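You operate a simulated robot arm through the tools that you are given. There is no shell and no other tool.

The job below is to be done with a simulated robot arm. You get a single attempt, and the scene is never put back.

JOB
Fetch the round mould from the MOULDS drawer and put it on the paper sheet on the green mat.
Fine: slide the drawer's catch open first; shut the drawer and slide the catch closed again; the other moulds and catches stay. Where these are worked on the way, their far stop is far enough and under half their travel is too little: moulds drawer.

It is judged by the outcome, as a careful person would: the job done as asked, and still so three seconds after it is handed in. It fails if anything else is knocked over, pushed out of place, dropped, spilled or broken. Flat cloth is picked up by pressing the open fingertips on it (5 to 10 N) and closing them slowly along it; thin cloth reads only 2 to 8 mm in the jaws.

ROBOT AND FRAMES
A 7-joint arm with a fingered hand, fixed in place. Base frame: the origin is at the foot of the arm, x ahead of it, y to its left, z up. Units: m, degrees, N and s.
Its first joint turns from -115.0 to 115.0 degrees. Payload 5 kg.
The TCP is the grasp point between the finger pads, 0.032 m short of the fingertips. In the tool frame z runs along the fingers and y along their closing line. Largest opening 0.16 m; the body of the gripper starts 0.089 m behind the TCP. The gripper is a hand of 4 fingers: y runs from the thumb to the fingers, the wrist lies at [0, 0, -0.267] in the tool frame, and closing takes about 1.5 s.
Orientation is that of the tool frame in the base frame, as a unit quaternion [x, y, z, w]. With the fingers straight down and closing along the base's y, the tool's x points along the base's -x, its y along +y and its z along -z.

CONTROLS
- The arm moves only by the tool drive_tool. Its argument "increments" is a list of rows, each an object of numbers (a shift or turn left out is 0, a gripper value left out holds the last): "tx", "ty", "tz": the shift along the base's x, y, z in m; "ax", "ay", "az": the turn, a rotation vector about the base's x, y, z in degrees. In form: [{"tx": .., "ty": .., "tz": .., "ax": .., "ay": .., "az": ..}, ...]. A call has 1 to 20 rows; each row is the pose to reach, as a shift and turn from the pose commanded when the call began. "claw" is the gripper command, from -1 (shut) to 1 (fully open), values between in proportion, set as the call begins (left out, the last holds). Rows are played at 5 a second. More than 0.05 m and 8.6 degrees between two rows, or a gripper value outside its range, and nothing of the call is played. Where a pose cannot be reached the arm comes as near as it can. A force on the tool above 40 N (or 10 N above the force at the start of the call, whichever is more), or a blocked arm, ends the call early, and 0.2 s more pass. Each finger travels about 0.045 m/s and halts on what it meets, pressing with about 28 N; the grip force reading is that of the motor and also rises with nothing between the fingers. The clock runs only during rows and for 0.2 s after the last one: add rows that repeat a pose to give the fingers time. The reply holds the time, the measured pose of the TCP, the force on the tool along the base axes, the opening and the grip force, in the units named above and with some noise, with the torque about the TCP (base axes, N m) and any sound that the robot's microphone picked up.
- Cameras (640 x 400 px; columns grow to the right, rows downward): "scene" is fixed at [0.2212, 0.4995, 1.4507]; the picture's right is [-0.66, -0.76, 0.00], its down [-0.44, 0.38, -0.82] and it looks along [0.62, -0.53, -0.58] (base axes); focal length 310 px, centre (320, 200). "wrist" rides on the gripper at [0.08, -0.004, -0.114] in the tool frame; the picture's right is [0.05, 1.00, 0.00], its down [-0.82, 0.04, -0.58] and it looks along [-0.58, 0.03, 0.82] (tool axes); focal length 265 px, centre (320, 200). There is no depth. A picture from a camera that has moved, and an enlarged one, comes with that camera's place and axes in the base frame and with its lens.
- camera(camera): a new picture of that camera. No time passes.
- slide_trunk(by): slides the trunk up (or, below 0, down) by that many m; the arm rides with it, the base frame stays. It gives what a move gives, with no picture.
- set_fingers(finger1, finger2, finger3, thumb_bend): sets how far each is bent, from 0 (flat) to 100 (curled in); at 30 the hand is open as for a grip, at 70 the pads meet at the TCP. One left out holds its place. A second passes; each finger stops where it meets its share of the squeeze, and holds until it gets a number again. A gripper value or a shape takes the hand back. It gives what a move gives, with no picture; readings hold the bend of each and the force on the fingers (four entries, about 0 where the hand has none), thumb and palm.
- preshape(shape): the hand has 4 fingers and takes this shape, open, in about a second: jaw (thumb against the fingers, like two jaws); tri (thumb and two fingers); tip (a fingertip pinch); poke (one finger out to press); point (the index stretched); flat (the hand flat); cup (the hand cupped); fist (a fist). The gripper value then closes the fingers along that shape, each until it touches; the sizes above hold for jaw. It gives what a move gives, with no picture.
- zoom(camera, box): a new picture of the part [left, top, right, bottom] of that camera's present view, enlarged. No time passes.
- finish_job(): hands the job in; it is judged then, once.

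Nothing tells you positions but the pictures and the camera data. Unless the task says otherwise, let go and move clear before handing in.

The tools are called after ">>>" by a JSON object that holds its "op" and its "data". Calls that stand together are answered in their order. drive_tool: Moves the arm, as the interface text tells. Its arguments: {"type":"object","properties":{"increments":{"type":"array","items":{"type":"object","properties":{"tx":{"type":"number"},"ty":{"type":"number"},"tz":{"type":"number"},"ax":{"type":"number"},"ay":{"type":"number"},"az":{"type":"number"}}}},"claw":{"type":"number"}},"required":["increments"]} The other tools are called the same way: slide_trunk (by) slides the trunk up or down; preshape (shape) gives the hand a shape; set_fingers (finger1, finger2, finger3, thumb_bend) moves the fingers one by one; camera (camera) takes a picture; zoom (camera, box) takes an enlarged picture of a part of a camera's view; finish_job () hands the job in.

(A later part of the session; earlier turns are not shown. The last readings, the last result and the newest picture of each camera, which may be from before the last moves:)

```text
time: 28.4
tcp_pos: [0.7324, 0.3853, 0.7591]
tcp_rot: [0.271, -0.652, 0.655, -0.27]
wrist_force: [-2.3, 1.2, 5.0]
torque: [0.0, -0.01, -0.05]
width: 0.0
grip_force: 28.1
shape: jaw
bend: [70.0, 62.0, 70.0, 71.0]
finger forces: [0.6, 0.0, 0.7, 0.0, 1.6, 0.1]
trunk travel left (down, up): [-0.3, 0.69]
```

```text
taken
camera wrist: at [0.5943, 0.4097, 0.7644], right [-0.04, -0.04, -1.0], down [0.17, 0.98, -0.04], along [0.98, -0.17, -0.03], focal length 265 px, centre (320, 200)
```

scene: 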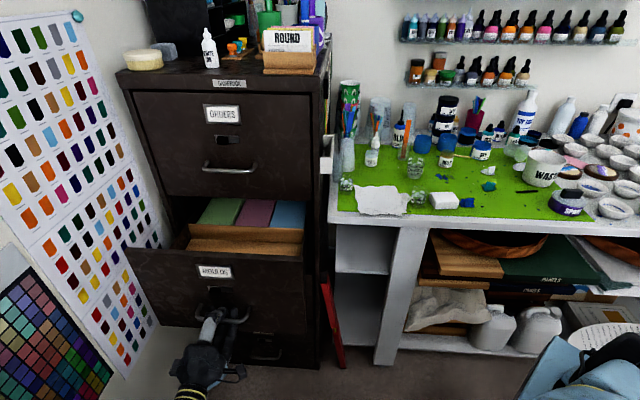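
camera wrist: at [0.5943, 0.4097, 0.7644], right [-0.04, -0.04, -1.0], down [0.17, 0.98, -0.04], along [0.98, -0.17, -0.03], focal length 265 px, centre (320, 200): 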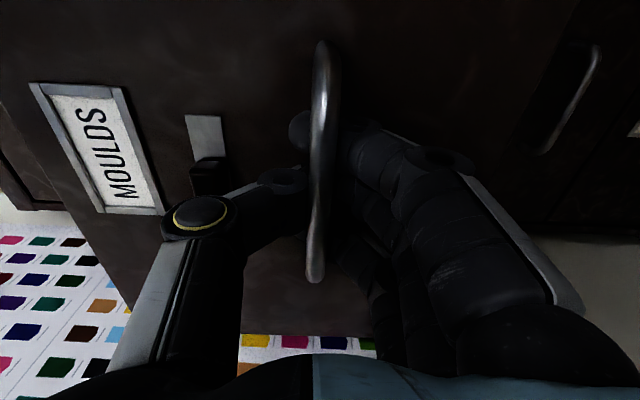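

It's about 20 cm out, showing a front bin with coloured dividers behind. I'll keep pulling toward the far stop.

>>> {"op": "drive_tool", "data": {"claw": -1, "increments": [{"tx": -0.012, "ty": 0.012}, {"tx": -0.024, "ty": 0.024}, {"tx": -0.036, "ty": 0.036}, {"tx": -0.048, "ty": 0.048}, {"tx": -0.06, "ty": 0.06}, {"tx": -0.072, "ty": 0.072}, {"tx": -0.084, "ty": 0.084}, {"tx": -0.096, "ty": 0.096}, {"tx": -0.108, "ty": 0.108}]}}

>>> {"op": "camera", "data": {"camera": "scene"}}

```text
time: 30.4
tcp_pos: [0.6408, 0.4753, 0.7621]
tcp_rot: [0.265, -0.652, 0.658, -0.268]
wrist_force: [28.1, -21.4, -0.9]
torque: [-0.08, -0.09, 0.06]
width: 0.0
grip_force: 27.7
shape: jaw
bend: [66.0, 62.0, 66.0, 71.0]
finger forces: [11.8, 0.0, 11.3, 0.0, 0.0, 0.0]
trunk travel left (down, up): [-0.3, 0.69]
stopped in row 9: the force on the tool passed its limit at 49 N (the readings are from after the stop); the commanded pose is now the measured one
```

```text
taken
```

scene: 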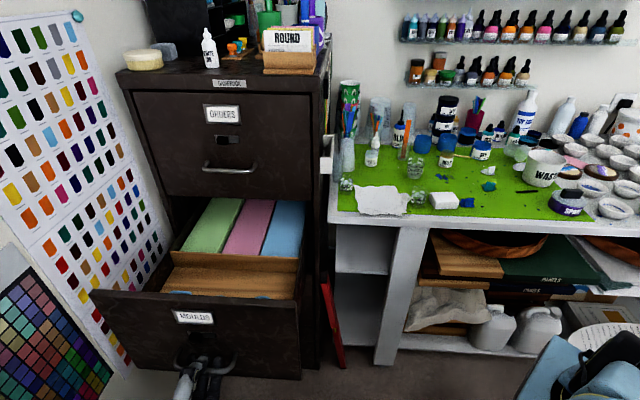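

The drawer has hit its far stop at about 33 cm of travel. I'll ease off, open the hand, and back away from the handle.

>>> {"op": "drive_tool", "data": {"claw": 0.3, "increments": [{"tx": 0.003, "ty": -0.003}, {"tx": 0.003, "ty": -0.003}, {"tx": 0.003, "ty": -0.003}, {"tx": 0.003, "ty": -0.003}, {"tx": 0.003, "ty": -0.003}, {"tx": 0.003, "ty": -0.003}, {"tx": 0.003, "ty": -0.003}]}}

>>> {"op": "camera", "data": {"camera": "wrist"}}

```text
time: 32.0
tcp_pos: [0.6398, 0.4765, 0.7621]
tcp_rot: [0.267, -0.652, 0.657, -0.269]
wrist_force: [0.2, -0.1, 0.5]
torque: [0.02, 0.0, -0.02]
width: 0.104
grip_force: 0.2
shape: jaw
bend: [70.0, 69.0, 70.0, 67.0]
finger forces: [0.1, 0.0, 0.0, 0.1, 0.0, 0.1]
trunk travel left (down, up): [-0.3, 0.69]
```

```text
taken
camera wrist: at [0.5027, 0.5018, 0.7662], right [-0.03, -0.04, -1.0], down [0.18, 0.98, -0.05], along [0.98, -0.18, -0.02], focal length 265 px, centre (320, 200)
```

wrist: 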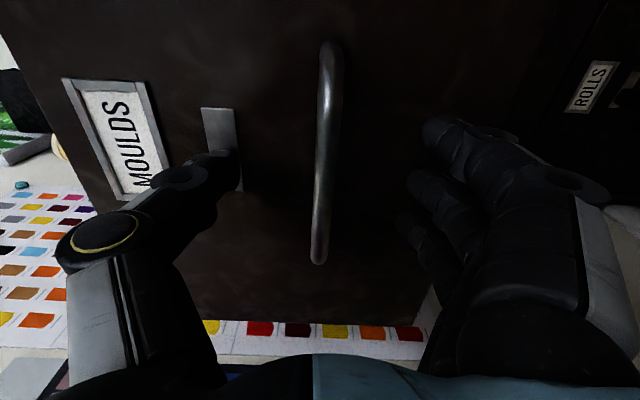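

The hand is clear of the bar with no contact forces. I'll back straight off, then raise.

>>> {"op": "drive_tool", "data": {"claw": 0.3, "increments": [{"tx": -0.015, "ty": 0.015}, {"tx": -0.035, "ty": 0.035}, {"tx": -0.055, "ty": 0.055}, {"tx": -0.065, "ty": 0.065, "tz": 0.01}, {"tx": -0.065, "ty": 0.065, "tz": 0.05}, {"tx": -0.065, "ty": 0.065, "tz": 0.095}, {"tx": -0.065, "ty": 0.065, "tz": 0.14}, {"tx": -0.065, "ty": 0.065, "tz": 0.185}, {"tx": -0.065, "ty": 0.065, "tz": 0.23}, {"tx": -0.065, "ty": 0.065, "tz": 0.27}, {"tx": -0.065, "ty": 0.065, "tz": 0.3}, {"tx": -0.065, "ty": 0.065, "tz": 0.3}]}}

>>> {"op": "camera", "data": {"camera": "scene"}}

>>> {"op": "camera", "data": {"camera": "wrist"}}

```text
time: 34.6
tcp_pos: [0.5746, 0.5419, 1.0635]
tcp_rot: [0.267, -0.651, 0.657, -0.269]
wrist_force: [0.1, -1.0, -0.9]
torque: [0.01, 0.0, 0.06]
width: 0.1037
grip_force: 0.1
shape: jaw
bend: [70.0, 69.0, 70.0, 67.0]
finger forces: [0.0, 0.0, 0.0, 0.1, 0.0, 0.0]
trunk travel left (down, up): [-0.3, 0.69]
```

```text
taken
```

scene: 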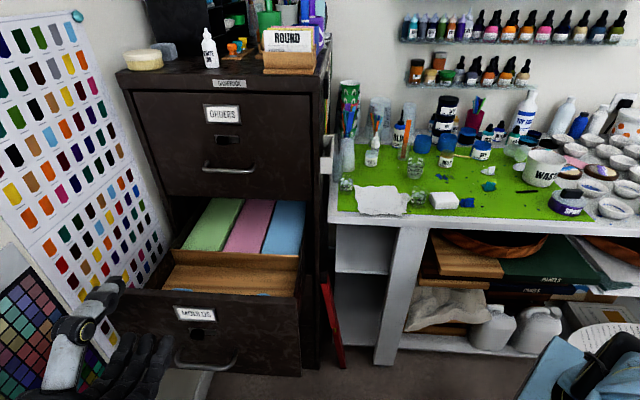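

```text
taken
camera wrist: at [0.4375, 0.5683, 1.0675], right [-0.03, -0.04, -1.0], down [0.18, 0.98, -0.05], along [0.98, -0.18, -0.02], focal length 265 px, centre (320, 200)
```

wrist: 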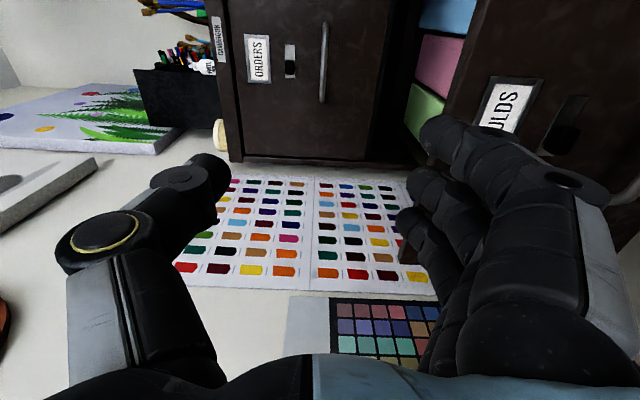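

The handle is released and the drawer is standing open. Now I'll swing the tool to point down above the drawer so the wrist camera can see into the front bin.

>>> {"op": "drive_tool", "data": {"claw": 0.3, "increments": [{"tx": 0.0, "ty": -0.005, "tz": 0.005, "ax": 5.3, "ay": 5.3}, {"tx": 0.0, "ty": -0.015, "tz": 0.01, "ax": 10.6, "ay": 10.6}, {"tx": 0.005, "ty": -0.03, "tz": 0.015, "ax": 15.9, "ay": 15.9}, {"tx": 0.01, "ty": -0.05, "tz": 0.02, "ax": 21.2, "ay": 21.2}, {"tx": 0.015, "ty": -0.07, "tz": 0.025, "ax": 26.5, "ay": 26.5}, {"tx": 0.02, "ty": -0.09, "tz": 0.03, "ax": 31.8, "ay": 31.8}, {"tx": 0.025, "ty": -0.11, "tz": 0.033, "ax": 37.1, "ay": 37.1}, {"tx": 0.03, "ty": -0.13, "tz": 0.037, "ax": 42.4, "ay": 42.4}, {"tx": 0.037, "ty": -0.15, "tz": 0.037, "ax": 47.7, "ay": 47.7}, {"tx": 0.045, "ty": -0.17, "tz": 0.037, "ax": 53.0, "ay": 53.0}, {"tx": 0.055, "ty": -0.195, "tz": 0.037, "ax": 58.3, "ay": 58.3}, {"tx": 0.062, "ty": -0.2166, "tz": 0.037, "ax": 63.64, "ay": 63.64}, {"tx": 0.062, "ty": -0.2166, "tz": 0.037, "ax": 63.64, "ay": 63.64}]}}

>>> {"op": "camera", "data": {"camera": "scene"}}

>>> {"op": "camera", "data": {"camera": "wrist"}}

```text
time: 37.4
tcp_pos: [0.6372, 0.3258, 1.1005]
tcp_rot: [-0.383, 0.924, -0.005, -0.002]
wrist_force: [-0.2, 0.7, 0.5]
torque: [0.05, 0.02, 0.01]
width: 0.1037
grip_force: 0.0
shape: jaw
bend: [70.0, 69.0, 70.0, 67.0]
finger forces: [0.0, 0.0, 0.1, 0.0, 0.0, 0.1]
trunk travel left (down, up): [-0.3, 0.69]
```

```text
taken
```

scene: 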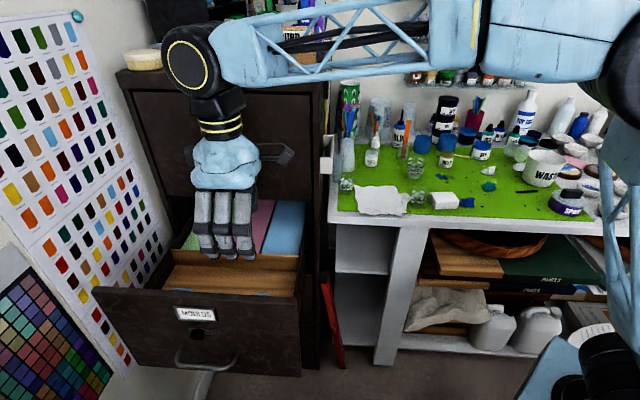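

```text
taken
camera wrist: at [0.5837, 0.267, 1.2156], right [-0.74, 0.67, -0.01], down [0.55, 0.61, 0.57], along [0.39, 0.42, -0.82], focal length 265 px, centre (320, 200)
```

wrist: 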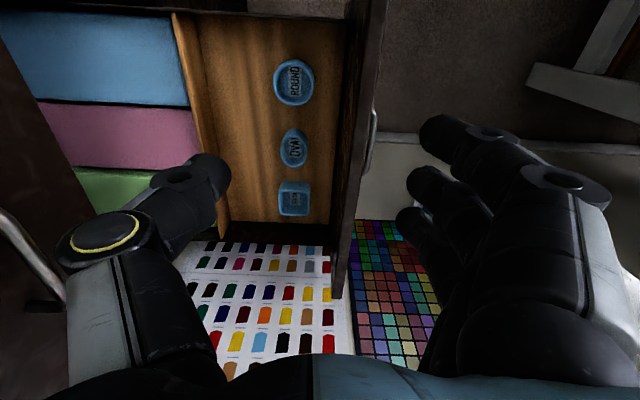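

The front bin holds three blue moulds, labelled ROUND (nearest the bench side), OVAL, and a square one. I'll zoom in to confirm and measure.

>>> {"op": "zoom", "data": {"camera": "wrist", "box": [190, 20, 390, 145]}}

>>> {"op": "zoom", "data": {"camera": "wrist", "box": [190, 120, 390, 245]}}

>>> {"op": "zoom", "data": {"camera": "scene", "box": [90, 210, 330, 360]}}

```text
3.20 times, centred on (290, 82) of wrist
camera zoom: at [0.5837, 0.267, 1.2156], right [-0.74, 0.67, -0.01], down [0.55, 0.61, 0.57], along [0.39, 0.42, -0.82], focal length 849 px, centre (416, 576)
```

zoom: 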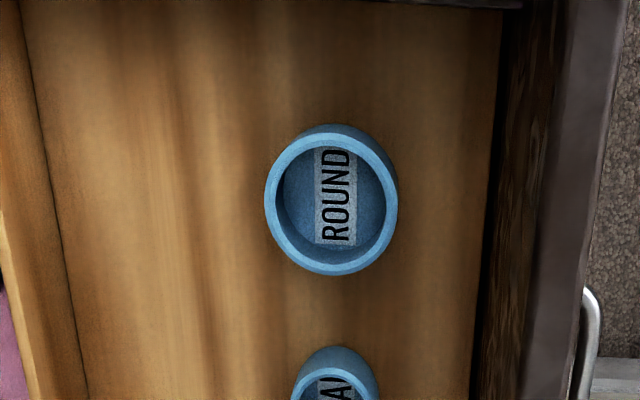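

```text
3.20 times, centred on (290, 182) of wrist
camera zoom: at [0.5837, 0.267, 1.2156], right [-0.74, 0.67, -0.01], down [0.55, 0.61, 0.57], along [0.39, 0.42, -0.82], focal length 849 px, centre (416, 256)
```

zoom: 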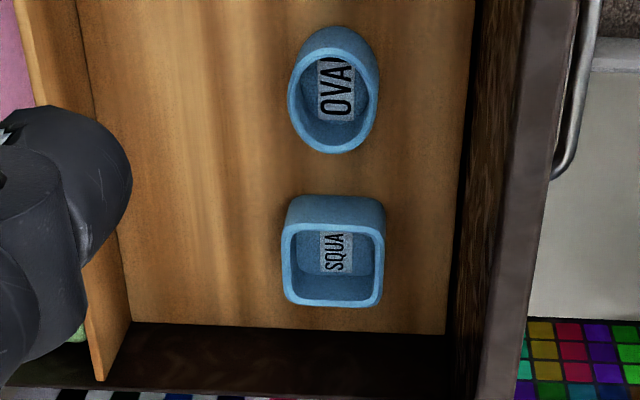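

```text
2.67 times, centred on (210, 285) of scene
camera zoom: at [0.2212, 0.4995, 1.4507], right [-0.66, -0.76, 0.0], down [-0.44, 0.38, -0.82], along [0.62, -0.53, -0.58], focal length 827 px, centre (613, -27)
```

zoom: 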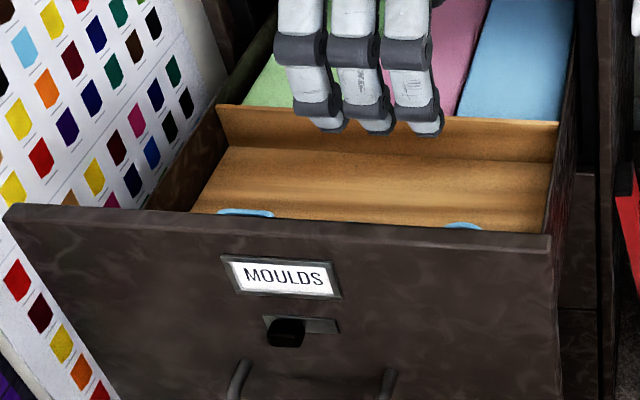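

ROUND is confirmed: a cup-like ring about 5.6 cm across, near (0.665, 0.299), with its rim at z≈0.825. I'll move over it and take a second, closer view to refine its position and the bin walls.

>>> {"op": "drive_tool", "data": {"claw": 0.3, "increments": [{"tx": 0.01, "ty": -0.01, "tz": -0.025}, {"tx": 0.02, "ty": -0.02, "tz": -0.05}, {"tx": 0.0296, "ty": -0.0295, "tz": -0.07}, {"tx": 0.0296, "ty": -0.0295, "tz": -0.07}]}}

>>> {"op": "camera", "data": {"camera": "wrist"}}

>>> {"op": "zoom", "data": {"camera": "wrist", "box": [180, 40, 420, 190]}}

```text
time: 38.4
tcp_pos: [0.6673, 0.2946, 1.0299]
tcp_rot: [-0.382, 0.924, -0.005, -0.003]
wrist_force: [1.3, 0.5, 0.5]
torque: [-0.01, 0.04, -0.04]
width: 0.1038
grip_force: 0.1
shape: jaw
bend: [70.0, 69.0, 70.0, 67.0]
finger forces: [0.1, 0.1, 0.0, 0.0, 0.0, 0.0]
trunk travel left (down, up): [-0.3, 0.69]
```

```text
taken
camera wrist: at [0.613, 0.2368, 1.1455], right [-0.74, 0.67, -0.01], down [0.55, 0.61, 0.57], along [0.39, 0.42, -0.82], focal length 265 px, centre (320, 200)
```

wrist: 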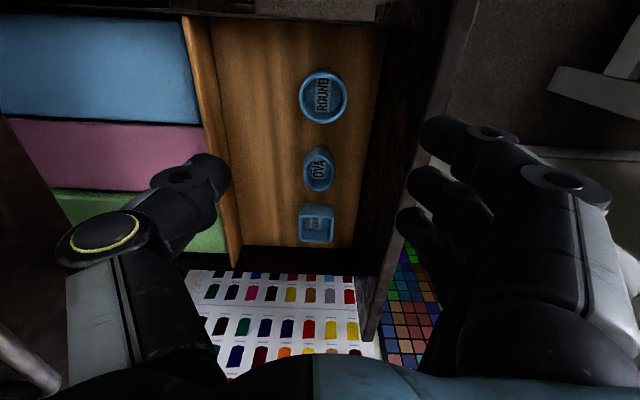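

```text
2.67 times, centred on (300, 115) of wrist
camera zoom: at [0.613, 0.2368, 1.1455], right [-0.74, 0.67, -0.01], down [0.55, 0.61, 0.57], along [0.39, 0.42, -0.82], focal length 708 px, centre (373, 427)
```

zoom: 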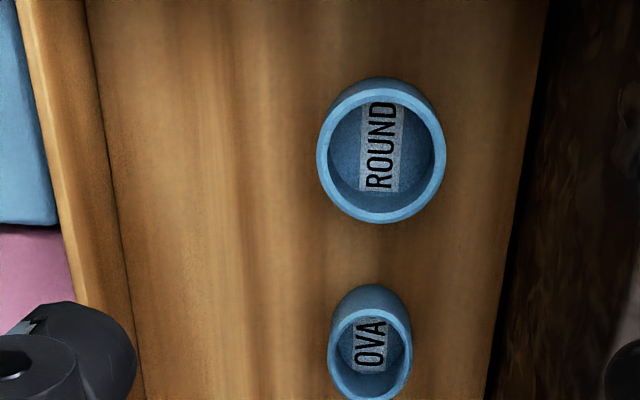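

The rim is at z≈0.815, the floor at z≈0.785, and the mould centre near (0.667, 0.299). The bin's front wall is at n≈-0.192, so clearance is tight there. I'll check the hand's outline in the scene view before going in.

>>> {"op": "zoom", "data": {"camera": "scene", "box": [140, 60, 340, 185]}}

>>> {"op": "zoom", "data": {"camera": "scene", "box": [140, 160, 340, 310]}}

>>> {"op": "zoom", "data": {"camera": "wrist", "box": [180, 0, 500, 200]}}

```text
3.20 times, centred on (240, 122) of scene
camera zoom: at [0.2212, 0.4995, 1.4507], right [-0.66, -0.76, 0.0], down [-0.44, 0.38, -0.82], along [0.62, -0.53, -0.58], focal length 993 px, centre (576, 448)
```

zoom: 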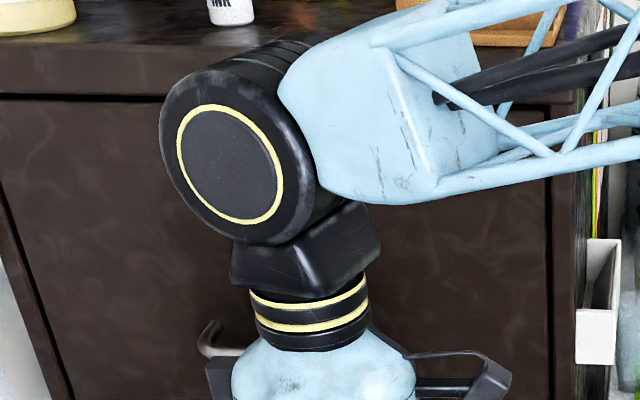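

```text
2.67 times, centred on (240, 235) of scene
camera zoom: at [0.2212, 0.4995, 1.4507], right [-0.66, -0.76, 0.0], down [-0.44, 0.38, -0.82], along [0.62, -0.53, -0.58], focal length 827 px, centre (533, 107)
```

zoom: 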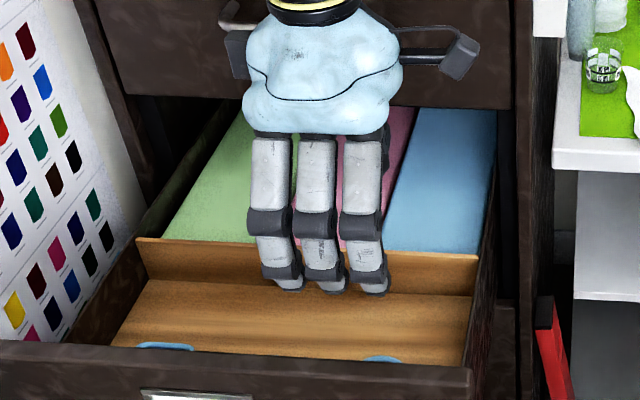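

```text
2.00 times, centred on (340, 100) of wrist
camera zoom: at [0.613, 0.2368, 1.1455], right [-0.74, 0.67, -0.01], down [0.55, 0.61, 0.57], along [0.39, 0.42, -0.82], focal length 531 px, centre (280, 400)
```

zoom: 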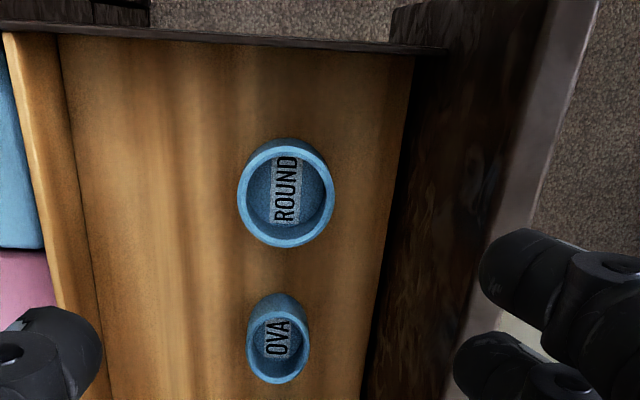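

The camera arm on the hand would foul the bin's bench-side wall in this orientation. I'll raise a little and spin the hand 180° so the camera sits over the free side of the bin.

>>> {"op": "drive_tool", "data": {"claw": 0.15, "increments": [{"tz": 0.02, "az": -8}, {"tz": 0.04, "az": -16}, {"tz": 0.05, "az": -24}, {"tz": 0.05, "az": -32}, {"tz": 0.05, "az": -40}, {"tz": 0.05, "az": -48}, {"tz": 0.05, "az": -56}, {"tz": 0.05, "az": -64}, {"tz": 0.05, "az": -72}, {"tz": 0.05, "az": -80}, {"tz": 0.05, "az": -88}, {"tz": 0.05, "az": -90}]}}

>>> {"op": "drive_tool", "data": {"claw": 0.15, "increments": [{"az": -8}, {"az": -16}, {"az": -24}, {"az": -32}, {"az": -40}, {"az": -48}, {"az": -56}, {"az": -64}, {"az": -72}, {"az": -80}, {"az": -88}, {"az": -90}, {"az": -90}]}}

>>> {"op": "camera", "data": {"camera": "wrist"}}

>>> {"op": "camera", "data": {"camera": "scene"}}

```text
time: 41.0
tcp_pos: [0.6666, 0.2948, 1.0797]
tcp_rot: [0.384, 0.923, -0.002, -0.005]
wrist_force: [-0.1, 0.2, 0.1]
torque: [-0.02, 0.03, 0.04]
width: 0.0923
grip_force: 0.0
shape: jaw
bend: [71.0, 71.0, 71.0, 70.0]
finger forces: [0.0, 0.1, 0.0, 0.0, 0.0, 0.1]
trunk travel left (down, up): [-0.3, 0.69]
```

```text
time: 43.8
tcp_pos: [0.6684, 0.2952, 1.0798]
tcp_rot: [0.924, 0.383, 0.003, -0.005]
wrist_force: [-0.1, -0.4, 0.1]
torque: [-0.01, -0.01, 0.01]
width: 0.0927
grip_force: 0.0
shape: jaw
bend: [71.0, 71.0, 71.0, 70.0]
finger forces: [0.0, 0.1, 0.0, 0.1, 0.0, 0.1]
trunk travel left (down, up): [-0.3, 0.69]
```

```text
taken
camera wrist: at [0.7203, 0.3544, 1.1948], right [0.74, -0.67, -0.01], down [-0.55, -0.61, 0.57], along [-0.39, -0.42, -0.82], focal length 265 px, centre (320, 200)
```

wrist: 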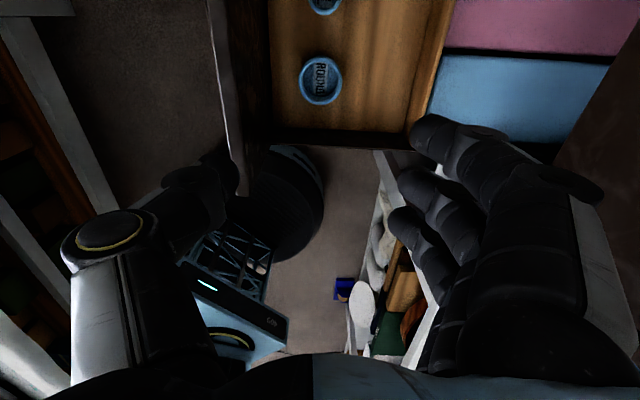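

```text
taken
```

scene: 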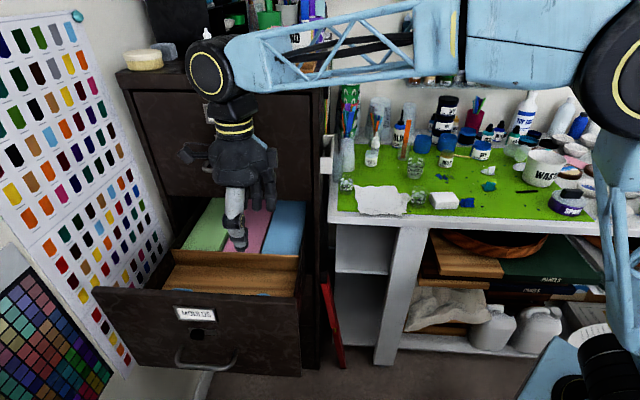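

The hand is now turned with its camera over the free side. I'll zoom in for a third fix on the mould.

>>> {"op": "zoom", "data": {"camera": "wrist", "box": [230, 0, 430, 125]}}

>>> {"op": "zoom", "data": {"camera": "wrist", "box": [40, 80, 640, 400]}}

```text
3.20 times, centred on (330, 62) of wrist
camera zoom: at [0.7203, 0.3544, 1.1948], right [0.74, -0.67, -0.01], down [-0.55, -0.61, 0.57], along [-0.39, -0.42, -0.82], focal length 849 px, centre (288, 640)
```

zoom: 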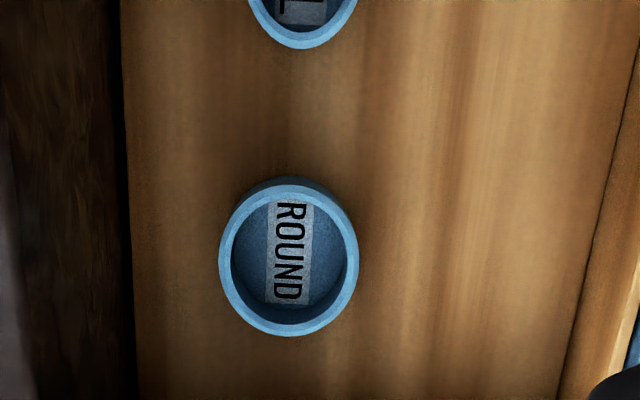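

```text
1.07 times, centred on (340, 240) of wrist (not enlarged: the box is as wide or as high as the picture)
camera zoom: at [0.7203, 0.3544, 1.1948], right [0.74, -0.67, -0.01], down [-0.55, -0.61, 0.57], along [-0.39, -0.42, -0.82], focal length 283 px, centre (299, 157)
```

zoom: 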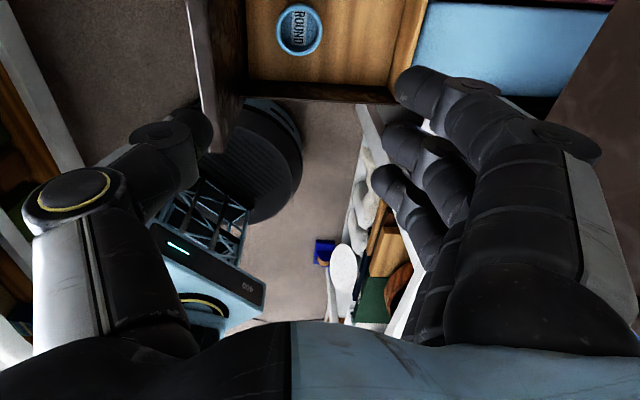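

The three views agree: the mould centre is near (0.669, 0.301), its rim at z≈0.80 to 0.815, and the front wall at n≈-0.19. I'll tilt the hand 12° so the palm leans away from the front wall, shift slightly back, and come down partway.

>>> {"op": "drive_tool", "data": {"claw": 0.15, "increments": [{"tx": 0.004, "ty": -0.001, "tz": -0.01, "ax": 4.25, "ay": 4.25}, {"tx": 0.009, "ty": -0.0025, "tz": -0.03, "ax": 8.485, "ay": 8.485}, {"tx": 0.009, "ty": -0.0025, "tz": -0.06, "ax": 8.485, "ay": 8.485}, {"tx": 0.009, "ty": -0.0025, "tz": -0.09, "ax": 8.485, "ay": 8.485}, {"tx": 0.009, "ty": -0.0025, "tz": -0.11, "ax": 8.485, "ay": 8.485}, {"tx": 0.009, "ty": -0.0025, "tz": -0.11, "ax": 8.485, "ay": 8.485}]}}

>>> {"op": "camera", "data": {"camera": "wrist"}}

>>> {"op": "camera", "data": {"camera": "scene"}}

```text
time: 45.2
tcp_pos: [0.6763, 0.2915, 0.9704]
tcp_rot: [0.919, 0.38, -0.037, -0.102]
wrist_force: [0.0, -0.6, -0.2]
torque: [-0.03, 0.0, 0.01]
width: 0.0925
grip_force: 0.1
shape: jaw
bend: [71.0, 71.0, 71.0, 70.0]
finger forces: [0.1, 0.1, 0.0, 0.1, 0.0, 0.0]
trunk travel left (down, up): [-0.3, 0.69]
```

```text
taken
camera wrist: at [0.7463, 0.3346, 1.0838], right [0.73, -0.65, -0.21], down [-0.46, -0.7, 0.55], along [-0.51, -0.3, -0.81], focal length 265 px, centre (320, 200)
```

wrist: 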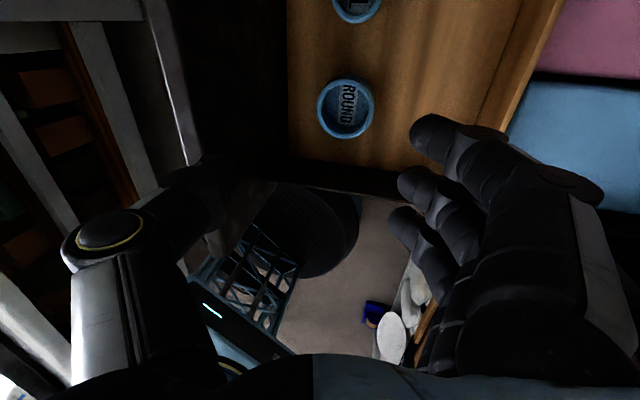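

```text
taken
```

scene: 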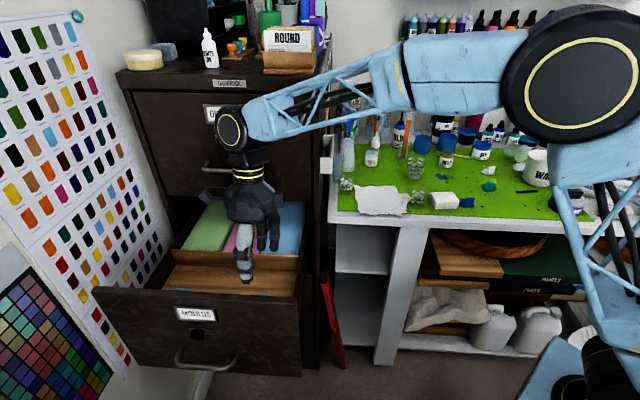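

I'm just entering the bin. I'll check the thumb's clearance to the front wall.

>>> {"op": "zoom", "data": {"camera": "wrist", "box": [100, 40, 420, 240]}}

>>> {"op": "zoom", "data": {"camera": "scene", "box": [160, 180, 320, 300]}}

```text
2.00 times, centred on (260, 140) of wrist
camera zoom: at [0.7463, 0.3346, 1.0838], right [0.73, -0.65, -0.21], down [-0.46, -0.7, 0.55], along [-0.51, -0.3, -0.81], focal length 531 px, centre (440, 320)
```

zoom: 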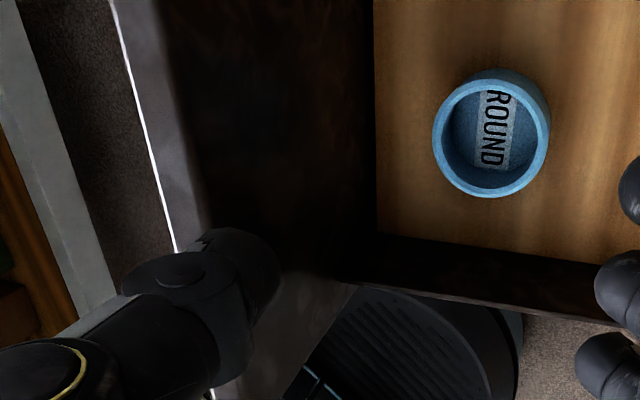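

```text
3.33 times, centred on (240, 240) of scene
camera zoom: at [0.2212, 0.4995, 1.4507], right [-0.66, -0.76, 0.0], down [-0.44, 0.38, -0.82], along [0.62, -0.53, -0.58], focal length 1034 px, centre (587, 67)
```

zoom: 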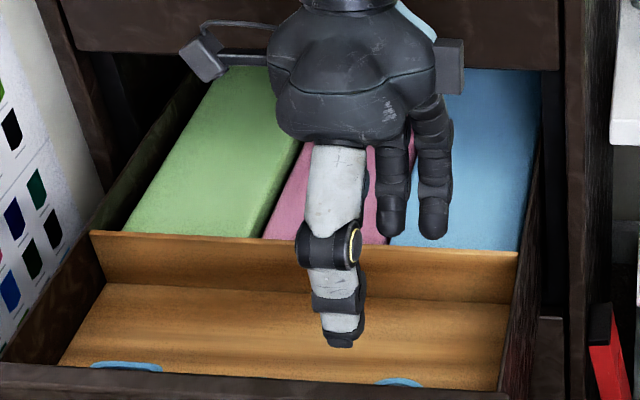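

Clearances look good (thumb about 2 cm inside the wall). I'll descend straight down to about 2 cm above grasp height.

>>> {"op": "drive_tool", "data": {"claw": 0.15, "increments": [{"tz": -0.02}, {"tz": -0.04}, {"tz": -0.06}, {"tz": -0.08}, {"tz": -0.1}, {"tz": -0.115}, {"tz": -0.115}]}}

>>> {"op": "camera", "data": {"camera": "wrist"}}

>>> {"op": "zoom", "data": {"camera": "scene", "box": [160, 180, 320, 300]}}

```text
time: 46.8
tcp_pos: [0.676, 0.2922, 0.8546]
tcp_rot: [0.919, 0.38, -0.037, -0.101]
wrist_force: [-0.6, 0.0, 0.9]
torque: [0.01, 0.0, 0.0]
width: 0.0924
grip_force: 0.0
shape: jaw
bend: [71.0, 71.0, 71.0, 70.0]
finger forces: [0.1, 0.0, 0.0, 0.0, 0.0, 0.0]
trunk travel left (down, up): [-0.3, 0.69]
```

```text
taken
camera wrist: at [0.7464, 0.3343, 0.9683], right [0.73, -0.65, -0.21], down [-0.46, -0.7, 0.55], along [-0.51, -0.3, -0.81], focal length 265 px, centre (320, 200)
```

wrist: 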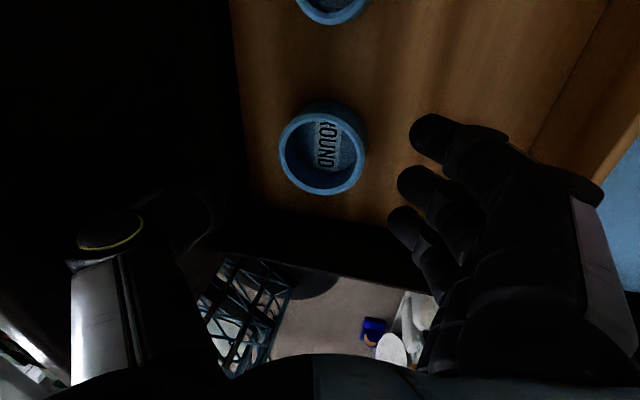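

```text
3.33 times, centred on (240, 240) of scene
camera zoom: at [0.2212, 0.4995, 1.4507], right [-0.66, -0.76, 0.0], down [-0.44, 0.38, -0.82], along [0.62, -0.53, -0.58], focal length 1034 px, centre (587, 67)
```

zoom: 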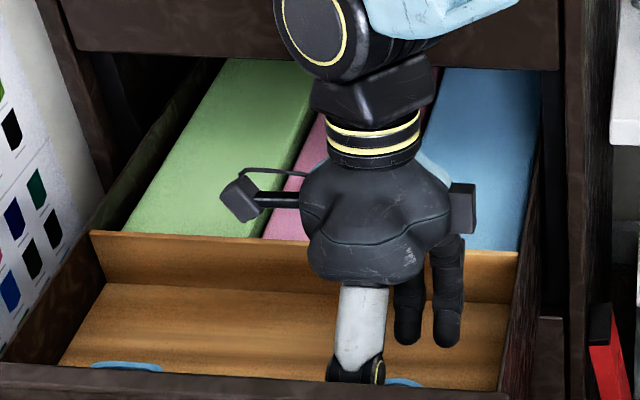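

The rim appears at z≈0.797 with the floor around 0.765. I'll creep down in small steps, watching the force.

>>> {"op": "drive_tool", "data": {"claw": 0.15, "increments": [{"tx": 0.0007, "ty": 0.0007, "tz": -0.01}, {"tx": 0.0007, "ty": 0.0007, "tz": -0.02}, {"tx": 0.0007, "ty": 0.0007, "tz": -0.027}, {"tx": 0.0007, "ty": 0.0007, "tz": -0.034}, {"tx": 0.0007, "ty": 0.0007, "tz": -0.039}, {"tx": 0.0007, "ty": 0.0007, "tz": -0.043}, {"tx": 0.0007, "ty": 0.0007, "tz": -0.043}]}}

>>> {"op": "camera", "data": {"camera": "wrist"}}

```text
time: 48.3
tcp_pos: [0.6775, 0.2933, 0.8162]
tcp_rot: [0.919, 0.38, -0.033, -0.101]
wrist_force: [-3.5, -3.6, 24.7]
torque: [-1.22, -0.37, -0.2]
width: 0.0882
grip_force: 0.2
shape: jaw
bend: [72.0, 73.0, 73.0, 70.0]
finger forces: [4.0, 7.0, 12.6, 0.0, 0.0, 0.0]
trunk travel left (down, up): [-0.3, 0.69]
stopped in row 7: the force on the tool passed its limit at 41 N (the readings are from after the stop); the commanded pose is now the measured one
```

```text
taken
camera wrist: at [0.7474, 0.3355, 0.9308], right [0.73, -0.65, -0.21], down [-0.47, -0.7, 0.54], along [-0.5, -0.3, -0.81], focal length 265 px, centre (320, 200)
```

wrist: 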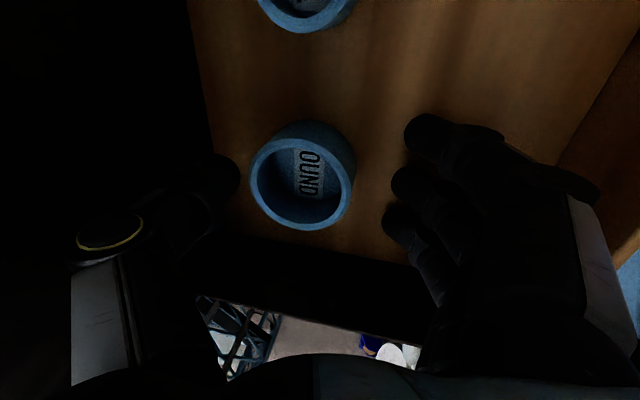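

The fingertips found the floor at TCP z≈0.817. I'll lift 4 mm and close gently on the mould.

>>> {"op": "drive_tool", "data": {"claw": 0.15, "increments": [{"tz": 0.003}, {"tz": 0.004}, {"tz": 0.004}]}}

>>> {"op": "drive_tool", "data": {"claw": -0.6, "increments": [{"tz": 0}, {"tz": 0}, {"tz": 0}, {"tz": 0}, {"tz": 0}, {"tz": 0}, {"tz": 0}, {"tz": 0}]}}

>>> {"op": "camera", "data": {"camera": "wrist"}}

```text
time: 49.1
tcp_pos: [0.6768, 0.2949, 0.8161]
tcp_rot: [0.919, 0.38, -0.035, -0.101]
wrist_force: [-1.5, 0.9, 4.1]
torque: [-0.19, -0.04, -0.07]
width: 0.0899
grip_force: 0.0
shape: jaw
bend: [72.0, 72.0, 72.0, 70.0]
finger forces: [0.4, 1.4, 2.3, 0.1, 0.0, 0.1]
trunk travel left (down, up): [-0.3, 0.69]
```

```text
time: 50.9
tcp_pos: [0.6777, 0.2935, 0.8182]
tcp_rot: [0.919, 0.381, -0.035, -0.101]
wrist_force: [-0.6, -0.2, 1.3]
torque: [-0.05, 0.02, 0.0]
width: 0.0437
grip_force: 28.2
shape: jaw
bend: [72.0, 73.0, 73.0, 71.0]
finger forces: [7.5, 8.1, 8.3, 0.1, 23.3, 0.0]
trunk travel left (down, up): [-0.3, 0.69]
```

```text
taken
camera wrist: at [0.7478, 0.3361, 0.9321], right [0.73, -0.65, -0.21], down [-0.47, -0.7, 0.54], along [-0.5, -0.3, -0.81], focal length 265 px, centre (320, 200)
```

wrist: 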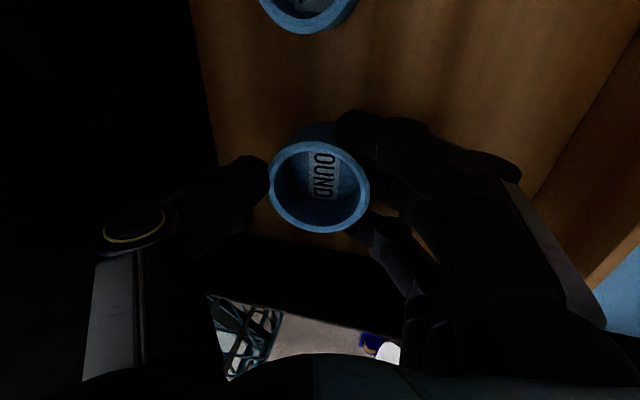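

All three fingers and the thumb bear on the mould. I'll lift it 3 cm and check.

>>> {"op": "drive_tool", "data": {"claw": -0.6, "increments": [{"tz": 0.006}, {"tz": 0.014}, {"tz": 0.022}, {"tz": 0.03}, {"tz": 0.03}]}}

>>> {"op": "camera", "data": {"camera": "wrist"}}

```text
time: 52.1
tcp_pos: [0.6788, 0.2943, 0.8478]
tcp_rot: [0.919, 0.38, -0.035, -0.101]
wrist_force: [-0.1, 0.0, -0.3]
torque: [-0.01, 0.02, -0.03]
width: 0.0441
grip_force: 28.2
shape: jaw
bend: [72.0, 73.0, 73.0, 71.0]
finger forces: [8.0, 8.3, 8.5, 0.0, 23.2, 0.0]
trunk travel left (down, up): [-0.3, 0.69]
```

```text
taken
camera wrist: at [0.7485, 0.3362, 0.9615], right [0.73, -0.65, -0.21], down [-0.47, -0.7, 0.55], along [-0.5, -0.3, -0.81], focal length 265 px, centre (320, 200)
```

wrist: 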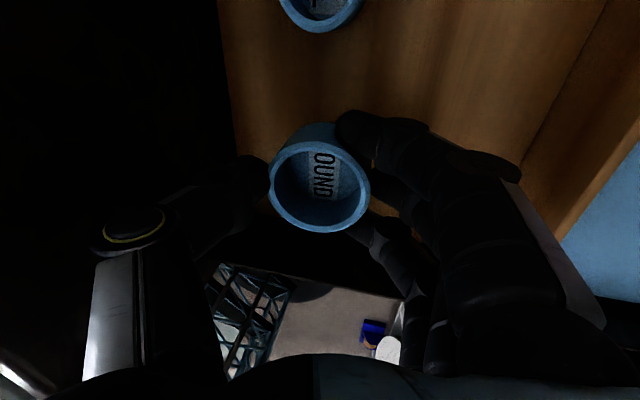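

The mould is held firmly and level. I'll lift it straight up out of the bin, then carry it along a path that keeps clear of the cabinet corner and the white holder.

>>> {"op": "drive_tool", "data": {"claw": -0.6, "increments": [{"tz": 0.02}, {"tz": 0.045}, {"tz": 0.075}, {"tz": 0.105}, {"tz": 0.135}, {"tz": 0.165}, {"tz": 0.195}, {"tz": 0.225}, {"tz": 0.25}, {"tz": 0.27}, {"tz": 0.27}]}}

>>> {"op": "camera", "data": {"camera": "wrist"}}

>>> {"op": "camera", "data": {"camera": "scene"}}

```text
time: 54.5
tcp_pos: [0.6783, 0.2936, 1.1172]
tcp_rot: [0.918, 0.381, -0.036, -0.101]
wrist_force: [-0.2, 0.8, -0.5]
torque: [-0.01, -0.01, 0.01]
width: 0.0439
grip_force: 28.2
shape: jaw
bend: [72.0, 73.0, 73.0, 71.0]
finger forces: [9.5, 8.5, 9.6, 0.1, 23.0, 0.1]
trunk travel left (down, up): [-0.3, 0.69]
```

```text
taken
camera wrist: at [0.7476, 0.3358, 1.2318], right [0.73, -0.65, -0.21], down [-0.47, -0.7, 0.55], along [-0.5, -0.3, -0.81], focal length 265 px, centre (320, 200)
```

wrist: 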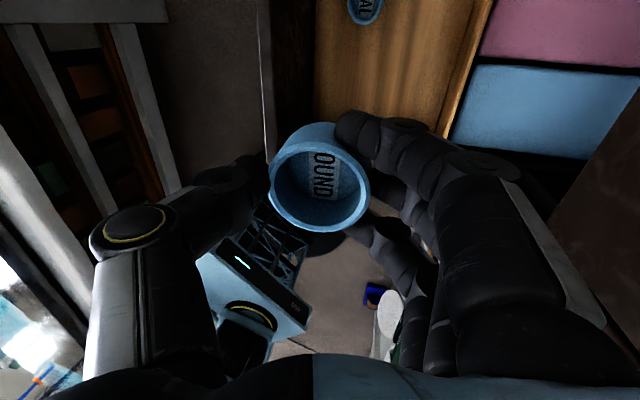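

```text
taken
```

scene: 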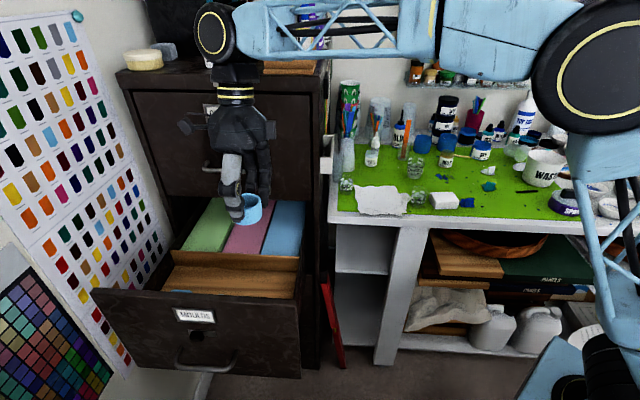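

The mould is out. Now I'll carry it sideways in front of the cabinet toward the bench.

>>> {"op": "drive_tool", "data": {"claw": -0.6, "increments": [{"tx": -0.008, "ty": -0.015}, {"tx": -0.02, "ty": -0.04}, {"tx": -0.034, "ty": -0.068}, {"tx": -0.048, "ty": -0.096}, {"tx": -0.062, "ty": -0.124}, {"tx": -0.076, "ty": -0.152}, {"tx": -0.09, "ty": -0.18}, {"tx": -0.104, "ty": -0.208}, {"tx": -0.118, "ty": -0.236}, {"tx": -0.132, "ty": -0.264}, {"tx": -0.143, "ty": -0.287}, {"tx": -0.15, "ty": -0.302}, {"tx": -0.15, "ty": -0.302}]}}

>>> {"op": "camera", "data": {"camera": "scene"}}

>>> {"op": "camera", "data": {"camera": "wrist"}}

```text
time: 57.3
tcp_pos: [0.5289, -0.0082, 1.118]
tcp_rot: [0.919, 0.38, -0.035, -0.101]
wrist_force: [-0.2, -0.6, -0.5]
torque: [-0.03, -0.01, 0.0]
width: 0.0437
grip_force: 28.7
shape: jaw
bend: [72.0, 73.0, 73.0, 71.0]
finger forces: [9.7, 8.3, 9.8, 0.0, 23.0, 0.1]
trunk travel left (down, up): [-0.3, 0.69]
```

```text
taken
```

scene: 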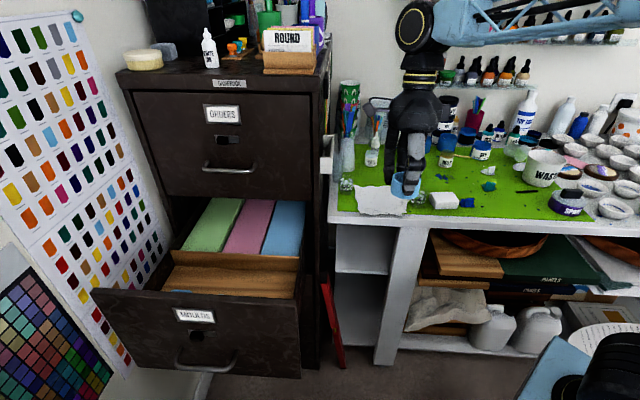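

```text
taken
camera wrist: at [0.5983, 0.035, 1.2319], right [0.73, -0.65, -0.21], down [-0.47, -0.7, 0.54], along [-0.5, -0.3, -0.81], focal length 265 px, centre (320, 200)
```

wrist: 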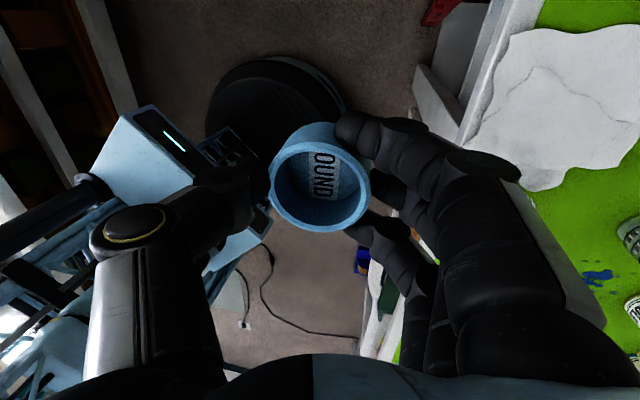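

The mould is steady and the paper lies ahead, centred near (0.68, -0.16). I'll move over it at the same height.

>>> {"op": "drive_tool", "data": {"claw": -0.6, "increments": [{"tx": 0.012, "ty": -0.012}, {"tx": 0.033, "ty": -0.032}, {"tx": 0.054, "ty": -0.053}, {"tx": 0.075, "ty": -0.074}, {"tx": 0.096, "ty": -0.095}, {"tx": 0.117, "ty": -0.116}, {"tx": 0.138, "ty": -0.136}, {"tx": 0.15, "ty": -0.148}, {"tx": 0.1535, "ty": -0.151}, {"tx": 0.1535, "ty": -0.151}]}}

>>> {"op": "camera", "data": {"camera": "scene"}}

>>> {"op": "camera", "data": {"camera": "wrist"}}

```text
time: 59.5
tcp_pos: [0.6819, -0.1599, 1.117]
tcp_rot: [0.919, 0.38, -0.036, -0.101]
wrist_force: [0.1, 0.3, -1.1]
torque: [0.02, 0.0, 0.04]
width: 0.0436
grip_force: 27.9
shape: jaw
bend: [72.0, 73.0, 73.0, 71.0]
finger forces: [9.8, 8.3, 10.0, 0.1, 23.0, 0.0]
trunk travel left (down, up): [-0.3, 0.69]
```

```text
taken
```

scene: 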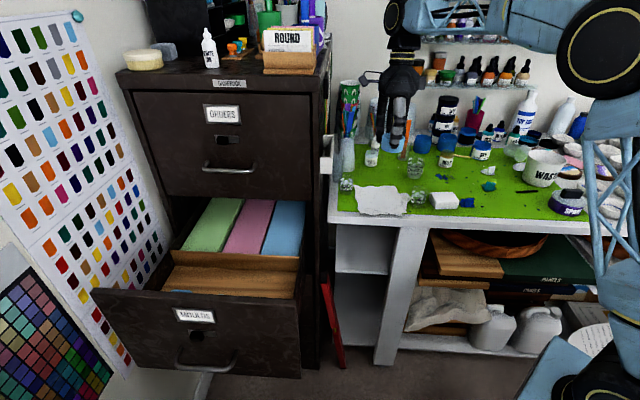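

```text
taken
camera wrist: at [0.7521, -0.1171, 1.2303], right [0.73, -0.65, -0.21], down [-0.47, -0.7, 0.54], along [-0.5, -0.3, -0.81], focal length 265 px, centre (320, 200)
```

wrist: 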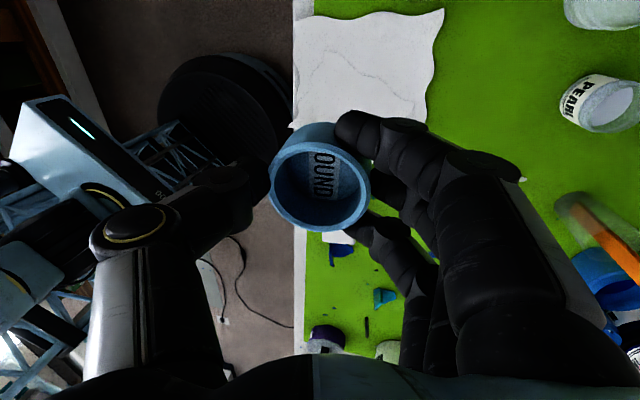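

The mould is over the middle of the sheet. I'll nudge it to the centre and descend, stopping a couple of centimetres above contact.

>>> {"op": "drive_tool", "data": {"claw": -0.6, "increments": [{"tx": 0.005, "ty": -0.0007, "tz": -0.015}, {"tx": 0.01, "ty": -0.0014, "tz": -0.04}, {"tx": 0.01, "ty": -0.0014, "tz": -0.065}, {"tx": 0.01, "ty": -0.0014, "tz": -0.09}, {"tx": 0.01, "ty": -0.0014, "tz": -0.115}, {"tx": 0.01, "ty": -0.0014, "tz": -0.135}, {"tx": 0.01, "ty": -0.0014, "tz": -0.15}, {"tx": 0.01, "ty": -0.0014, "tz": -0.15}]}}

>>> {"op": "camera", "data": {"camera": "wrist"}}

>>> {"op": "zoom", "data": {"camera": "scene", "box": [320, 100, 480, 230]}}

```text
time: 61.3
tcp_pos: [0.6911, -0.1604, 0.9675]
tcp_rot: [0.918, 0.381, -0.036, -0.102]
wrist_force: [-0.1, 0.0, -0.8]
torque: [0.01, -0.01, 0.02]
width: 0.0438
grip_force: 27.5
shape: jaw
bend: [72.0, 73.0, 73.0, 71.0]
finger forces: [10.1, 8.4, 10.2, 0.0, 22.9, 0.1]
trunk travel left (down, up): [-0.3, 0.69]
```

```text
taken
camera wrist: at [0.7609, -0.1186, 1.0817], right [0.73, -0.65, -0.21], down [-0.47, -0.7, 0.54], along [-0.5, -0.3, -0.81], focal length 265 px, centre (320, 200)
```

wrist: 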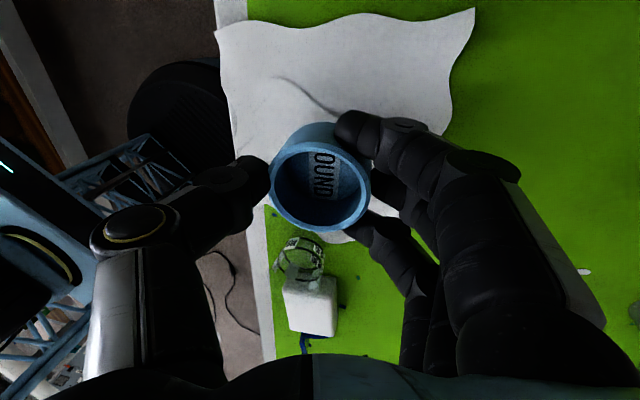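

```text
3.08 times, centred on (400, 165) of scene
camera zoom: at [0.2212, 0.4995, 1.4507], right [-0.66, -0.76, 0.0], down [-0.44, 0.38, -0.82], along [0.62, -0.53, -0.58], focal length 955 px, centre (74, 308)
```

zoom: 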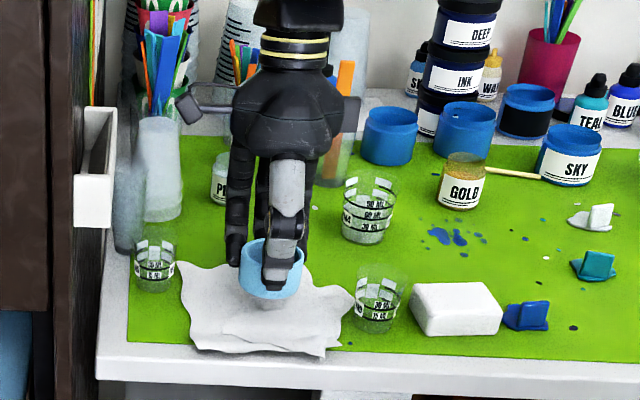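

It's well placed above the sheet, with its shadow near the centre. I'll ease down in fine steps until the mould touches.

>>> {"op": "drive_tool", "data": {"claw": -0.6, "increments": [{"tz": -0.005}, {"tz": -0.01}, {"tz": -0.015}, {"tz": -0.019}, {"tz": -0.022}, {"tz": -0.022}]}}

>>> {"op": "zoom", "data": {"camera": "scene", "box": [340, 140, 436, 225]}}

>>> {"op": "camera", "data": {"camera": "wrist"}}

```text
time: 62.7
tcp_pos: [0.6915, -0.1588, 0.9443]
tcp_rot: [0.919, 0.38, -0.036, -0.101]
wrist_force: [0.4, -0.1, -0.9]
torque: [-0.01, -0.01, 0.02]
width: 0.0438
grip_force: 27.9
shape: jaw
bend: [72.0, 73.0, 73.0, 71.0]
finger forces: [10.1, 8.4, 10.3, 0.0, 23.0, 0.1]
trunk travel left (down, up): [-0.3, 0.69]
```

```text
4.71 times, centred on (388, 182) of scene
camera zoom: at [0.2212, 0.4995, 1.4507], right [-0.66, -0.76, 0.0], down [-0.44, 0.38, -0.82], along [0.62, -0.53, -0.58], focal length 1460 px, centre (0, 282)
```

zoom: 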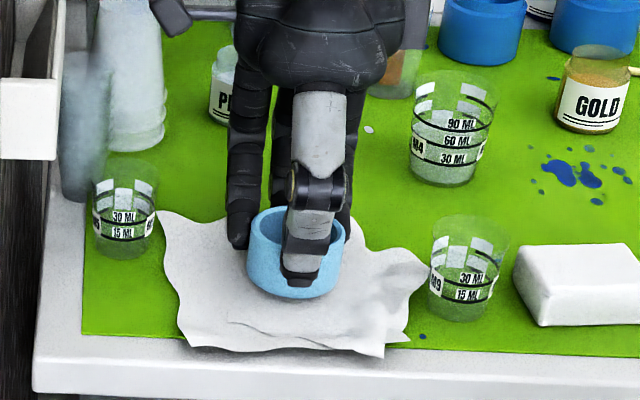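

```text
taken
camera wrist: at [0.7618, -0.118, 1.0587], right [0.73, -0.65, -0.21], down [-0.47, -0.7, 0.54], along [-0.5, -0.3, -0.81], focal length 265 px, centre (320, 200)
```

wrist: 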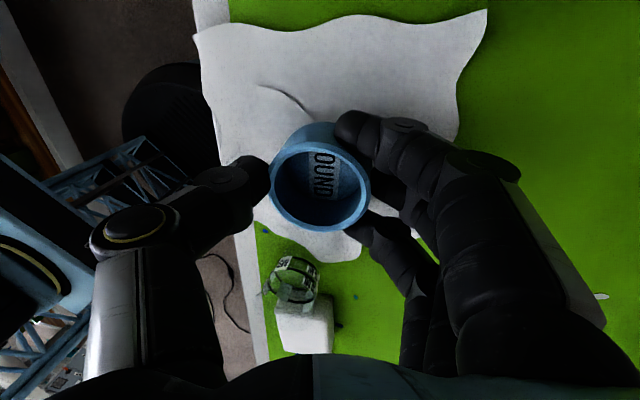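

No contact yet. I'll keep going down in 2 mm steps.

>>> {"op": "drive_tool", "data": {"claw": -0.6, "increments": [{"tz": -0.002}, {"tz": -0.004}, {"tz": -0.006}, {"tz": -0.006}]}}

```text
time: 63.7
tcp_pos: [0.6909, -0.161, 0.9409]
tcp_rot: [0.918, 0.381, -0.036, -0.101]
wrist_force: [0.2, -0.8, 9.5]
torque: [-0.28, -0.02, -0.01]
width: 0.0437
grip_force: 28.2
shape: jaw
bend: [72.0, 73.0, 73.0, 71.0]
finger forces: [11.4, 8.4, 15.1, 0.0, 26.0, 0.0]
trunk travel left (down, up): [-0.3, 0.69]
```

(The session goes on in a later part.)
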